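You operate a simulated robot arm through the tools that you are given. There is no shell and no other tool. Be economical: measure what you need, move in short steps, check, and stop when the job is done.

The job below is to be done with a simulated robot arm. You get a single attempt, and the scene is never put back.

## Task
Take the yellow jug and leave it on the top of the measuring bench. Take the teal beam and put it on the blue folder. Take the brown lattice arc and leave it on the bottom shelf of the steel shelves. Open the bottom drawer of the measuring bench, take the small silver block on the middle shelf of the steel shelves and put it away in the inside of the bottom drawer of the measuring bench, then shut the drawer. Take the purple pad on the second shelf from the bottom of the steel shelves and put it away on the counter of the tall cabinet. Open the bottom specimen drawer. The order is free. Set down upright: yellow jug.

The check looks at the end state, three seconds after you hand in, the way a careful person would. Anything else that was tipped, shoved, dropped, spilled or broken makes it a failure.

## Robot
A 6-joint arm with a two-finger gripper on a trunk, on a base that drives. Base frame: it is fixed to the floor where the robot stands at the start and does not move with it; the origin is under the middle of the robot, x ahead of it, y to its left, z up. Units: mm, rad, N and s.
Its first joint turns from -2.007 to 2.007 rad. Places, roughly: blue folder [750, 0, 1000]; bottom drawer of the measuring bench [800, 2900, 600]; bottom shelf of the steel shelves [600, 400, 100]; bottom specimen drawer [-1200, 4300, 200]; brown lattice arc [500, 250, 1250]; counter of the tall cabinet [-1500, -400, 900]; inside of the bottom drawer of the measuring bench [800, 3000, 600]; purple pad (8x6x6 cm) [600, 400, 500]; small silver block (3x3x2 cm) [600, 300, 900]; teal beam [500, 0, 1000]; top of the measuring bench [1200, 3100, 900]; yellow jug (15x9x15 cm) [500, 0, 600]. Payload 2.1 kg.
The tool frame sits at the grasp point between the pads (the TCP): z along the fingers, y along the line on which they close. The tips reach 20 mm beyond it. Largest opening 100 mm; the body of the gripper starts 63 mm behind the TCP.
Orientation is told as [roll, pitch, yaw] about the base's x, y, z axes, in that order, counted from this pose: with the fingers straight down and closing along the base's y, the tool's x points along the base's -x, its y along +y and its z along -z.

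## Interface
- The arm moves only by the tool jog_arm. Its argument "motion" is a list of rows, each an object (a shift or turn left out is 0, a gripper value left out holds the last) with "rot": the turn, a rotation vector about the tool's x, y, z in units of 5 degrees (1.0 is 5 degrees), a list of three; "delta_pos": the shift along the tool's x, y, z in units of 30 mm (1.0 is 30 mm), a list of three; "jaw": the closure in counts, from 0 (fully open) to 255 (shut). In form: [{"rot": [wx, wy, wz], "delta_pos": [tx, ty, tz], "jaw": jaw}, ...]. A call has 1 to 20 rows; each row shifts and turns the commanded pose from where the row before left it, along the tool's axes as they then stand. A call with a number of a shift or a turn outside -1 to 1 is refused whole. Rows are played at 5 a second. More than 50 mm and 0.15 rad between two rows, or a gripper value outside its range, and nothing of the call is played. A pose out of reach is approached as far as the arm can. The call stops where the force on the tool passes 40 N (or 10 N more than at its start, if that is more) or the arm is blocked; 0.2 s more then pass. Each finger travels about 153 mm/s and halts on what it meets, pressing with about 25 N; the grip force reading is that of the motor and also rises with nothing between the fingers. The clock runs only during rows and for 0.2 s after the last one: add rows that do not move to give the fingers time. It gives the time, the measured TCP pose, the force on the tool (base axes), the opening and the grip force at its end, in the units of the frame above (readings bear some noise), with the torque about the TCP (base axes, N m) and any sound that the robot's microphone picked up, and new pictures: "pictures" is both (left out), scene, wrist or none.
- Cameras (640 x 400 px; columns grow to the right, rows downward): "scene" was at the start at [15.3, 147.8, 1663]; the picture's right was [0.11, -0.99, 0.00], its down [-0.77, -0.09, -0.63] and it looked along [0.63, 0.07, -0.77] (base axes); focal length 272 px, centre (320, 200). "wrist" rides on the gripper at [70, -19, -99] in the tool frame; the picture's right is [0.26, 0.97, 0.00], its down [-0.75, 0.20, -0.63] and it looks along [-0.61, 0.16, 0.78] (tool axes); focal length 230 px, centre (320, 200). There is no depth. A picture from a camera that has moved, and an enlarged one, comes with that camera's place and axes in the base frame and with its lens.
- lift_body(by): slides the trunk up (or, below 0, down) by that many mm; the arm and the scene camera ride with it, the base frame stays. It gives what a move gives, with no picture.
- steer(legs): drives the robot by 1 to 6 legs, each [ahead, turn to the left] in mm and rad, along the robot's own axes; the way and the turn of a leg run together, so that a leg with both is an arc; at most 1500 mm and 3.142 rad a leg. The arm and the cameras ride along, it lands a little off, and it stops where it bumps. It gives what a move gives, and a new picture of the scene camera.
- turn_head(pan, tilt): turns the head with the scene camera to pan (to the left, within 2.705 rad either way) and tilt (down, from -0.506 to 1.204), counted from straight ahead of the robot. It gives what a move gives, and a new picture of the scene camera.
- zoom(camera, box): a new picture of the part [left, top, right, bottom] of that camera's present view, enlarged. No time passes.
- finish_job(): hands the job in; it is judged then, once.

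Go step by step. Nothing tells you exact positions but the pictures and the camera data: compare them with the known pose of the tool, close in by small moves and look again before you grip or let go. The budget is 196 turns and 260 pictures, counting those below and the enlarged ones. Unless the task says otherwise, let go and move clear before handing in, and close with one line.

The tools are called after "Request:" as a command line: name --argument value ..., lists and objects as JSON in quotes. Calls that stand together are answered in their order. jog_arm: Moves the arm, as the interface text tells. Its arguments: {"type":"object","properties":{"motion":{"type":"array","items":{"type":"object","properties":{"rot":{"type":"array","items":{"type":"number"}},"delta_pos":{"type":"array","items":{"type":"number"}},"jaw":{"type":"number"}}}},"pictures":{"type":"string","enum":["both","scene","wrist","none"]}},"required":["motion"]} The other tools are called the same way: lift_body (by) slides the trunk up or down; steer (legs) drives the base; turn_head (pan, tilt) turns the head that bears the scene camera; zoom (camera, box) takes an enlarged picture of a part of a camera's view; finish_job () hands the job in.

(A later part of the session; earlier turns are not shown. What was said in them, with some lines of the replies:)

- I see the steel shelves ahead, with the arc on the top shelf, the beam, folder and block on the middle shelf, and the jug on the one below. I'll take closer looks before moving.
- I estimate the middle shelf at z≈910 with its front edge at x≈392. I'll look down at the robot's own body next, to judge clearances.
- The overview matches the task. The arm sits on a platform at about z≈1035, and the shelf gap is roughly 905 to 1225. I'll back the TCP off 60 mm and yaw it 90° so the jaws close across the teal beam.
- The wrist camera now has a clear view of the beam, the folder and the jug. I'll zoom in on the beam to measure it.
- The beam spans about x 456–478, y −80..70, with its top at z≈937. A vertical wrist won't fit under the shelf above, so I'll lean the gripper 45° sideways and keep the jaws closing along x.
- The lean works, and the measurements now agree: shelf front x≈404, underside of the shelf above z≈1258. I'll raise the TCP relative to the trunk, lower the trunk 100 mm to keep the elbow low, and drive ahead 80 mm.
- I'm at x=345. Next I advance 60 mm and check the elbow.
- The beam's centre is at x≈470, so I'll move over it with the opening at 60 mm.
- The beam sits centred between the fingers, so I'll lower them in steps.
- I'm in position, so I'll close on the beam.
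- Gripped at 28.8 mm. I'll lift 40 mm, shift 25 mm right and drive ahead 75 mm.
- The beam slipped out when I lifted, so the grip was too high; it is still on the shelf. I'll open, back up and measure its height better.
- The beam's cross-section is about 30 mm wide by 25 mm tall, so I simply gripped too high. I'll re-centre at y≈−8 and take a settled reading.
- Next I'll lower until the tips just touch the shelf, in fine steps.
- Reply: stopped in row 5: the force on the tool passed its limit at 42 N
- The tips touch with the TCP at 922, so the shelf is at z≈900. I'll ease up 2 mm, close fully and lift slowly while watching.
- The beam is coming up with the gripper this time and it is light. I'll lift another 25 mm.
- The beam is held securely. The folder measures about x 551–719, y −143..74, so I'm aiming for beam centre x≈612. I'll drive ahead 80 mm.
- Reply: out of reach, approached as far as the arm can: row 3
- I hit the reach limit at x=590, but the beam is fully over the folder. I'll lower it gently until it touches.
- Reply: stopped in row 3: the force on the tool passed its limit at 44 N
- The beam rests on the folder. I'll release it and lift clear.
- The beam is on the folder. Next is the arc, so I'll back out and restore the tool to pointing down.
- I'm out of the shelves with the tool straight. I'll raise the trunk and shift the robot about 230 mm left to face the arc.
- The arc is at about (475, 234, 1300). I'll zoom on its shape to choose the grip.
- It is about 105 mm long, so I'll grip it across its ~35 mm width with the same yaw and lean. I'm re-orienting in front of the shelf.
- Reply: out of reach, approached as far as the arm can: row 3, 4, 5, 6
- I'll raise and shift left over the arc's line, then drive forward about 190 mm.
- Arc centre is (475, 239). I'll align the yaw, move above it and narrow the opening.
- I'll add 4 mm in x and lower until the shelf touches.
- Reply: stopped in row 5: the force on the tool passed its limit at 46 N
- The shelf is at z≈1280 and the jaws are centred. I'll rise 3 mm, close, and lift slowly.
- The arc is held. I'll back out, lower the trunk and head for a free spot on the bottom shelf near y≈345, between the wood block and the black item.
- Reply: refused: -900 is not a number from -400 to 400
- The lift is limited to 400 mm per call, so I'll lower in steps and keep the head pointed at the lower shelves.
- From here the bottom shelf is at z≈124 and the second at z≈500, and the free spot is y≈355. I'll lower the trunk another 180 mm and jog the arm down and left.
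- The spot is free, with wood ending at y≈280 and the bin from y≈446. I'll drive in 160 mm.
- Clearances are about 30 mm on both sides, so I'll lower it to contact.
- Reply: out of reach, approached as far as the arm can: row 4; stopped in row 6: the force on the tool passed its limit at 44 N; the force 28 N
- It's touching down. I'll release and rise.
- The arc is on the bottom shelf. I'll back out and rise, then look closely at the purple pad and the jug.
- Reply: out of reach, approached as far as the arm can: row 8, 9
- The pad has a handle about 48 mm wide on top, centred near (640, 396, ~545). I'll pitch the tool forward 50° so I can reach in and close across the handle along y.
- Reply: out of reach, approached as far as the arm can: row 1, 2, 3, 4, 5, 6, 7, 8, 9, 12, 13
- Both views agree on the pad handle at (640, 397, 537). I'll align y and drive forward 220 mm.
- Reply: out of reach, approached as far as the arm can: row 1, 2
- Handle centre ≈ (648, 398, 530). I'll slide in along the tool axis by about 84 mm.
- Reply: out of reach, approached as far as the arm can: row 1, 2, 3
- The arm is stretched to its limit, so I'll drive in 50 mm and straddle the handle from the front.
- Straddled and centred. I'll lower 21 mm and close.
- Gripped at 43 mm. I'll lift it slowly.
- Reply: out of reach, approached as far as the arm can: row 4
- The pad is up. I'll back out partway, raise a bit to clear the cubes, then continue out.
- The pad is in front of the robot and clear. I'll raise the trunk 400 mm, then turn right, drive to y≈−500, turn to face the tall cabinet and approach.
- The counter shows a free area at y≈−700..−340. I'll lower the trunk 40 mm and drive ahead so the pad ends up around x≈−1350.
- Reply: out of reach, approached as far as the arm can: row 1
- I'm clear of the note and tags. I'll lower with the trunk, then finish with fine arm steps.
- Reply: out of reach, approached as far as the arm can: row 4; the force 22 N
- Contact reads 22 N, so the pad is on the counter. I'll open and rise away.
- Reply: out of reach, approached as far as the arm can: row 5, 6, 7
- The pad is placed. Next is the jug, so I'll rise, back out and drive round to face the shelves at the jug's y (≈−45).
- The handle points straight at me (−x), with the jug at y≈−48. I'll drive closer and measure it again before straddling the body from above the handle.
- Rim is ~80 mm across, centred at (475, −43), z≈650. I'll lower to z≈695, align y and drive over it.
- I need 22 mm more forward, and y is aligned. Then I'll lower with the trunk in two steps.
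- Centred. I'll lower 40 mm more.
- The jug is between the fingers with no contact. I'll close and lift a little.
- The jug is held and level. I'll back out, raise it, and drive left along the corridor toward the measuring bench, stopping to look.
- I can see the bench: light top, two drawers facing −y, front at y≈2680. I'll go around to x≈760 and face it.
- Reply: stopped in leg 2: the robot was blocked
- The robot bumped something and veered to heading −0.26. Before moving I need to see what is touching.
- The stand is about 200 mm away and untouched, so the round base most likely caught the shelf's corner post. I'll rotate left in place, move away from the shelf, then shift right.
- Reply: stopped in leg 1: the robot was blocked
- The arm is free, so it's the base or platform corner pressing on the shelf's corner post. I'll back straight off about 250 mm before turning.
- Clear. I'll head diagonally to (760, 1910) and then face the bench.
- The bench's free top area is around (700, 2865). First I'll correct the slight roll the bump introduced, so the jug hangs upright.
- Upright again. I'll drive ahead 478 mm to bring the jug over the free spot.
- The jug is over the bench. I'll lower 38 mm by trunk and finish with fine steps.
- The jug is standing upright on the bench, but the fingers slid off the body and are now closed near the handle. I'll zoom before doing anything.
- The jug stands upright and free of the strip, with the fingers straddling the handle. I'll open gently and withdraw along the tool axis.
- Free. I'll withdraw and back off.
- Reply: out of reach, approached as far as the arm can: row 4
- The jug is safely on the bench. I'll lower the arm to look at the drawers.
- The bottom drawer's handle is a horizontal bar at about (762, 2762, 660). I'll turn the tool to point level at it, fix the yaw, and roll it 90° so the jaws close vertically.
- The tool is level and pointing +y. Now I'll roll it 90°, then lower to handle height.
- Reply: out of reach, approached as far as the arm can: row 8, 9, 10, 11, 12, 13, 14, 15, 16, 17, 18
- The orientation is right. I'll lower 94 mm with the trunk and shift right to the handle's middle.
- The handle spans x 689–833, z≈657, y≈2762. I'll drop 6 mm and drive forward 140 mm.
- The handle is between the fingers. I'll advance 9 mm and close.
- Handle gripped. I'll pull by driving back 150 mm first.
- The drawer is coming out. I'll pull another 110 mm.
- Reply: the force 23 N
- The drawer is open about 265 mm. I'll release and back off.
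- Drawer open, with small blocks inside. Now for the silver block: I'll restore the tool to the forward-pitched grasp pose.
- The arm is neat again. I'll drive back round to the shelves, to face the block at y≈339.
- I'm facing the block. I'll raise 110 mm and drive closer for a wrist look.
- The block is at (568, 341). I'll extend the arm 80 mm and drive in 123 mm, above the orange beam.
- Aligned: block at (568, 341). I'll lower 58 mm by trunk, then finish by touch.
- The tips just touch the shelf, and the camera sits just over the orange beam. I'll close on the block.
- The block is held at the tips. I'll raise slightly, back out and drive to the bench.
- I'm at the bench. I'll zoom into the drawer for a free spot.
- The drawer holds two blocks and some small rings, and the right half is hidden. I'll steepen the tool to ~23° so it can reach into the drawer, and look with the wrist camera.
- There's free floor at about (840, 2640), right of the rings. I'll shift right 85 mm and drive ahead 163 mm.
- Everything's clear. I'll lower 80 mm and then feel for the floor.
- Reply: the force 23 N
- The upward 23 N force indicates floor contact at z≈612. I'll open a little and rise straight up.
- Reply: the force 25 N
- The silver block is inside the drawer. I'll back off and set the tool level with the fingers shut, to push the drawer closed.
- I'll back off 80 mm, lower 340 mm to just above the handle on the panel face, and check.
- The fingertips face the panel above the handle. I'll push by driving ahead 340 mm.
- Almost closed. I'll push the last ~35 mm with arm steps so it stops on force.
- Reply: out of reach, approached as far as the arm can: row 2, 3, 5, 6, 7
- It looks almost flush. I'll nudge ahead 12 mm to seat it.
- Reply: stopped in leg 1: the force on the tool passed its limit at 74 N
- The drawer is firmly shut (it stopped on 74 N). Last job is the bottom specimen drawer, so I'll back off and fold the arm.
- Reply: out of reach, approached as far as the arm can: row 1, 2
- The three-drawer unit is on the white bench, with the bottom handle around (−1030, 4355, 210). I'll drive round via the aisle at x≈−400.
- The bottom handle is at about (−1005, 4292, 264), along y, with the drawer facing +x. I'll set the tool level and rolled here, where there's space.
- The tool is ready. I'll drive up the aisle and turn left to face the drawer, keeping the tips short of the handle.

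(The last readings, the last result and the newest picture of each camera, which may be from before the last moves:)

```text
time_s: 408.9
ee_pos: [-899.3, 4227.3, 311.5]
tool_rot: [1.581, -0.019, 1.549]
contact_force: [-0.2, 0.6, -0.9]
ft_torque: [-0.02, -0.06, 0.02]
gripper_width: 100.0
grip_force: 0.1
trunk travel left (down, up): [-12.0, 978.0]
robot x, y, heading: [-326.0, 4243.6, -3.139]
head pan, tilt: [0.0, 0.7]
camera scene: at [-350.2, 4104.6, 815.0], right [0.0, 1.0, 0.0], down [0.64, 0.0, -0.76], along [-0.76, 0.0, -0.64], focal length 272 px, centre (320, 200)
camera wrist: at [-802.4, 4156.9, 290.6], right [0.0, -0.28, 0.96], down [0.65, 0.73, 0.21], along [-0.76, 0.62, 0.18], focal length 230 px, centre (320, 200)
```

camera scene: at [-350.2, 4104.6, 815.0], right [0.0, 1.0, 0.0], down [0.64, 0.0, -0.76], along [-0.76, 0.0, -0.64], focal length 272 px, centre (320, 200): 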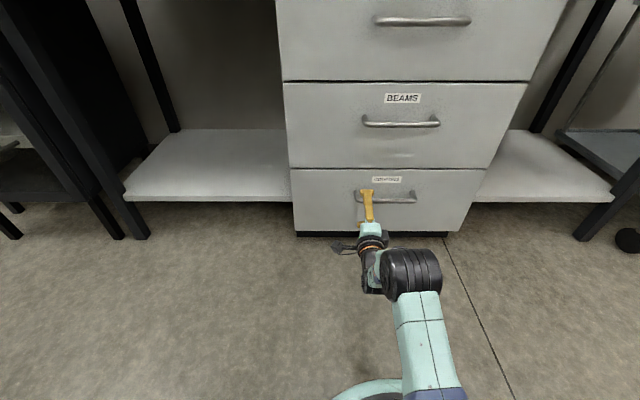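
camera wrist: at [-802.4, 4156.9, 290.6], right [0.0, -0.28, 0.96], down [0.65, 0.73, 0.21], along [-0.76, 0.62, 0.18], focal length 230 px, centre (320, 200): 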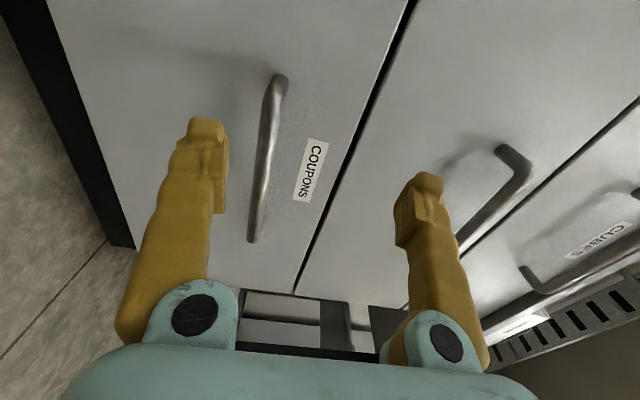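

The labels read CUBES, BEAMS and COUPONS, so COUPONS is the bottom drawer. Its handle is at (−1010, ~4315, 271). I'll align and drive in.

Request:
jog_arm --motion '[{"delta_pos": [-0.9, -0.45, 0]}, {"delta_pos": [-0.9, -0.45, 0]}, {"delta_pos": [-0.8, -0.4, 0]}]' --pictures "none"

Request:
steer --legs '[[85, 0]]'

Request:
jog_arm --motion '[{"delta_pos": [0, 0, 0]}]' --pictures "wrist"

```text
time_s: 409.6
ee_pos: [-896.7, 4306.4, 272.4]
tool_rot: [1.58, -0.02, 1.55]
contact_force: [-0.3, 0.1, 0.5]
ft_torque: [-0.02, 0.0, 0.0]
gripper_width: 99.9
grip_force: 0.0
trunk travel left (down, up): [-12.0, 978.0]
robot x, y, heading: [-324.8, 4245.0, -3.136]
head pan, tilt: [0.0, 0.7]
```

```text
time_s: 410.7
ee_pos: [-981.1, 4307.8, 272.7]
tool_rot: [1.58, -0.02, 1.544]
contact_force: [0.3, 0.8, -1.2]
ft_torque: [0.03, -0.02, 0.0]
gripper_width: 100.0
grip_force: 0.0
trunk travel left (down, up): [-12.0, 978.0]
robot x, y, heading: [-408.1, 4245.6, 3.139]
head pan, tilt: [0.0, 0.7]
camera scene: at [-435.6, 4104.5, 815.0], right [0.0, 1.0, 0.0], down [0.64, 0.0, -0.76], along [-0.76, 0.0, -0.64], focal length 272 px, centre (320, 200)
```

scene: 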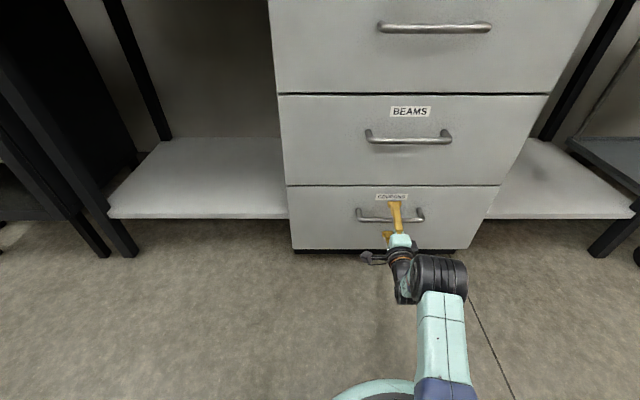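

```text
time_s: 411.1
ee_pos: [-983.6, 4307.7, 271.8]
tool_rot: [1.58, -0.019, 1.544]
contact_force: [0.9, 0.4, -0.6]
ft_torque: [-0.03, 0.0, 0.01]
gripper_width: 100.1
grip_force: 0.1
trunk travel left (down, up): [-12.0, 978.0]
robot x, y, heading: [-407.3, 4245.5, 3.14]
head pan, tilt: [0.0, 0.7]
camera wrist: at [-885.8, 4236.2, 252.5], right [0.0, -0.28, 0.96], down [0.65, 0.73, 0.21], along [-0.76, 0.63, 0.18], focal length 230 px, centre (320, 200)
```

wrist: 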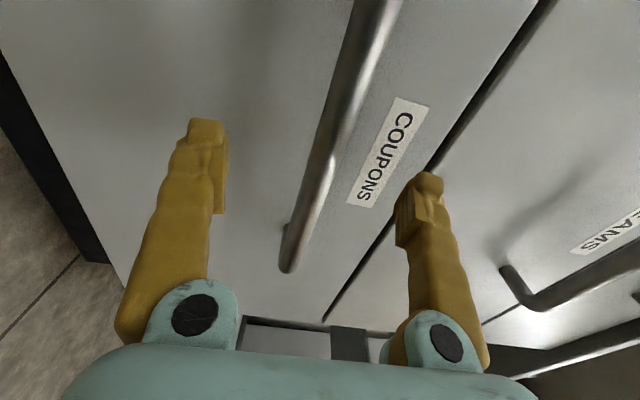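

Aligned. I'll advance 22 mm and grip.

Request:
jog_arm --motion '[{"delta_pos": [0, 0.05, 0.4]}, {"delta_pos": [0, 0, 0.35]}, {"delta_pos": [0, 0, 0]}, {"jaw": 120}, {"jaw": 200}, {"jaw": 255}, {"jaw": 255}]' --pictures "wrist"

```text
time_s: 412.7
ee_pos: [-1005.4, 4307.6, 271.1]
tool_rot: [1.573, -0.019, 1.544]
contact_force: [1.4, -0.7, -10.3]
ft_torque: [-0.14, 0.16, -0.02]
gripper_width: 0.0
grip_force: 24.9
trunk travel left (down, up): [-12.0, 978.0]
robot x, y, heading: [-409.3, 4243.1, 3.147]
head pan, tilt: [0.0, 0.7]
camera wrist: at [-908.5, 4236.3, 251.9], right [0.0, -0.28, 0.96], down [0.65, 0.73, 0.21], along [-0.76, 0.63, 0.18], focal length 230 px, centre (320, 200)
```

wrist: 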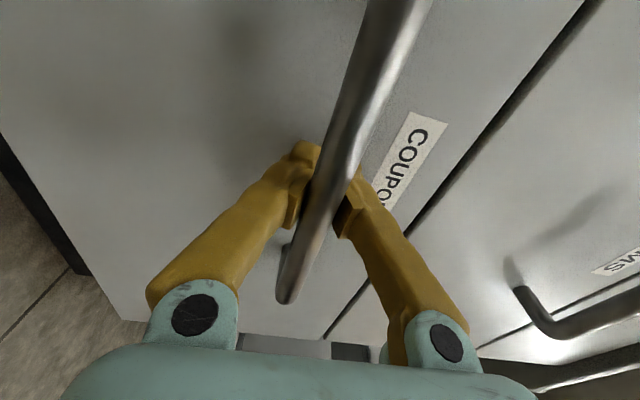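

The fingers closed fully behind the bar, so it's hooked securely. I'll pull by driving back.

Request:
steer --legs '[[-110, 0]]'

```text
time_s: 413.9
ee_pos: [-894.2, 4307.1, 272.0]
tool_rot: [1.578, -0.019, 1.545]
contact_force: [1.6, 0.6, -14.3]
ft_torque: [-0.13, 0.23, -0.02]
gripper_width: 0.2
grip_force: 29.8
trunk travel left (down, up): [-12.0, 978.0]
robot x, y, heading: [-300.2, 4242.1, -3.14]
head pan, tilt: [0.0, 0.7]
camera scene: at [-327.1, 4104.8, 815.0], right [0.0, 1.0, 0.0], down [0.65, 0.0, -0.76], along [-0.76, 0.0, -0.65], focal length 272 px, centre (320, 200)
```

scene: 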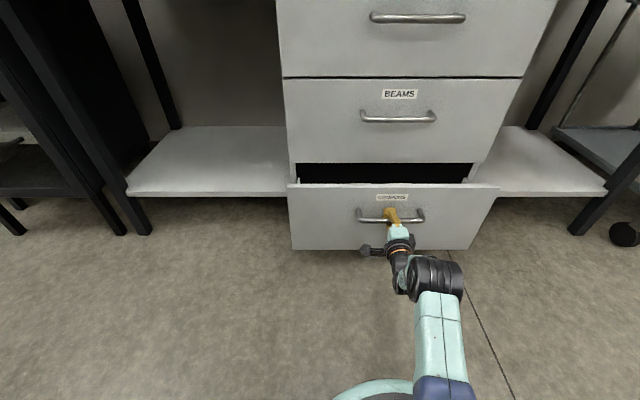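

It's opening. I'll pull another 100 mm.

Request:
steer --legs '[[-100, 0]]'

Request:
jog_arm --motion '[{"delta_pos": [0, 0, -0.6]}, {"delta_pos": [0, 0, -0.6]}, {"delta_pos": [0, 0, -0.6]}]' --pictures "scene"

```text
time_s: 415.1
ee_pos: [-792.2, 4304.7, 271.8]
tool_rot: [1.576, -0.019, 1.548]
contact_force: [2.8, 1.3, -10.9]
ft_torque: [-0.07, 0.22, -0.03]
gripper_width: 0.0
grip_force: 30.0
trunk travel left (down, up): [-12.0, 978.0]
robot x, y, heading: [-197.0, 4243.5, -3.139]
head pan, tilt: [0.0, 0.7]
camera scene: at [-223.4, 4104.8, 815.0], right [0.0, 1.0, 0.0], down [0.65, 0.0, -0.76], along [-0.76, 0.0, -0.65], focal length 272 px, centre (320, 200)
```

scene: 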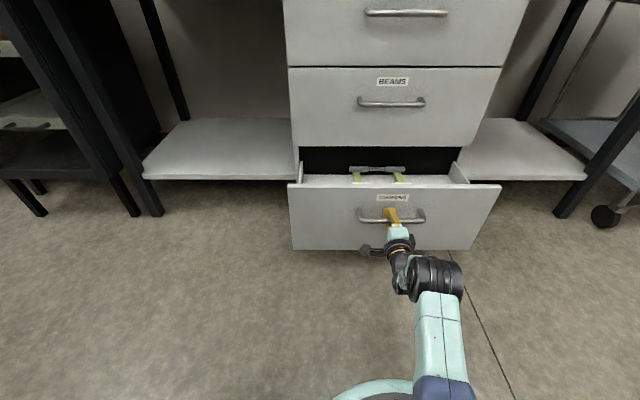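

```text
time_s: 415.9
ee_pos: [-738.3, 4303.5, 271.4]
tool_rot: [1.573, -0.019, 1.551]
contact_force: [-2.4, -0.7, -11.1]
ft_torque: [-0.14, 0.18, -0.05]
gripper_width: 0.0
grip_force: 29.6
trunk travel left (down, up): [-12.0, 978.0]
robot x, y, heading: [-196.9, 4246.2, -3.14]
head pan, tilt: [0.0, 0.7]
camera scene: at [-223.5, 4104.7, 814.9], right [0.0, 1.0, 0.0], down [0.65, 0.0, -0.76], along [-0.76, 0.0, -0.65], focal length 272 px, centre (320, 200)
```

scene: 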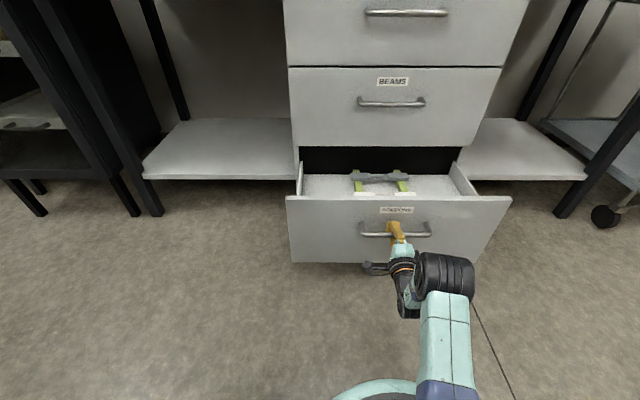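

About 265 mm open. I'll draw it a bit further with the arm.

Request:
jog_arm --motion '[{"delta_pos": [0, 0, -0.6]}, {"delta_pos": [0, 0, -0.6]}, {"delta_pos": [0, 0, -0.6]}, {"delta_pos": [0, 0, -0.6]}]' --pictures "scene"

```text
time_s: 416.9
ee_pos: [-666.6, 4301.8, 271.3]
tool_rot: [1.575, -0.016, 1.55]
contact_force: [-2.5, 3.2, -9.8]
ft_torque: [-0.09, 0.17, 0.02]
gripper_width: 0.3
grip_force: 29.4
trunk travel left (down, up): [-12.0, 978.0]
robot x, y, heading: [-195.6, 4245.8, -3.136]
head pan, tilt: [0.0, 0.7]
camera scene: at [-223.3, 4104.9, 815.0], right [0.0, 1.0, 0.0], down [0.65, 0.0, -0.76], along [-0.76, 0.0, -0.65], focal length 272 px, centre (320, 200)
```

scene: 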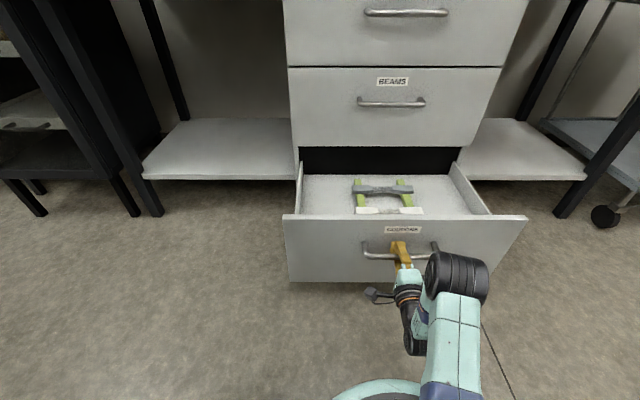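

The drawer is open about 340 mm. I'll release the handle and move clear.

Request:
jog_arm --motion '[{"jaw": 200}, {"jaw": 120}, {"jaw": 40}, {"jaw": 0}, {"delta_pos": [0, 0, -0.7]}, {"delta_pos": [0, 0, -0.7]}, {"delta_pos": [0, 0, -0.7]}]' --pictures "scene"

```text
time_s: 418.5
ee_pos: [-608.3, 4302.5, 269.2]
tool_rot: [1.579, -0.018, 1.55]
contact_force: [-0.5, -0.2, -0.6]
ft_torque: [0.02, -0.02, 0.01]
gripper_width: 100.2
grip_force: 0.0
out of reach, approached as far as the arm can: row 7
trunk travel left (down, up): [-12.0, 978.0]
robot x, y, heading: [-197.7, 4246.6, -3.137]
head pan, tilt: [0.0, 0.7]
camera scene: at [-222.0, 4104.6, 815.0], right [0.0, 1.0, 0.0], down [0.64, 0.0, -0.76], along [-0.76, 0.0, -0.64], focal length 272 px, centre (320, 200)
```

scene: 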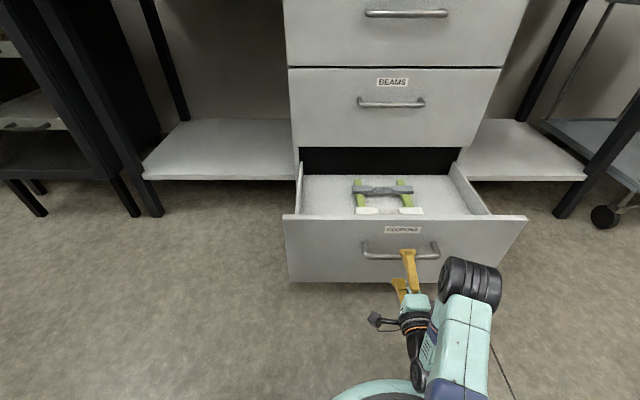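

Everything is placed and the COUPONS drawer stands open with the gripper clear, so I'm handing in.

Request:
finish_job

```text
The job is handed in.
```

I finished every item on the list and handed the job in. On the way to the bench, the robot's base bumped the corner post of the steel shelves. The shelf items I could see afterwards looked undisturbed.
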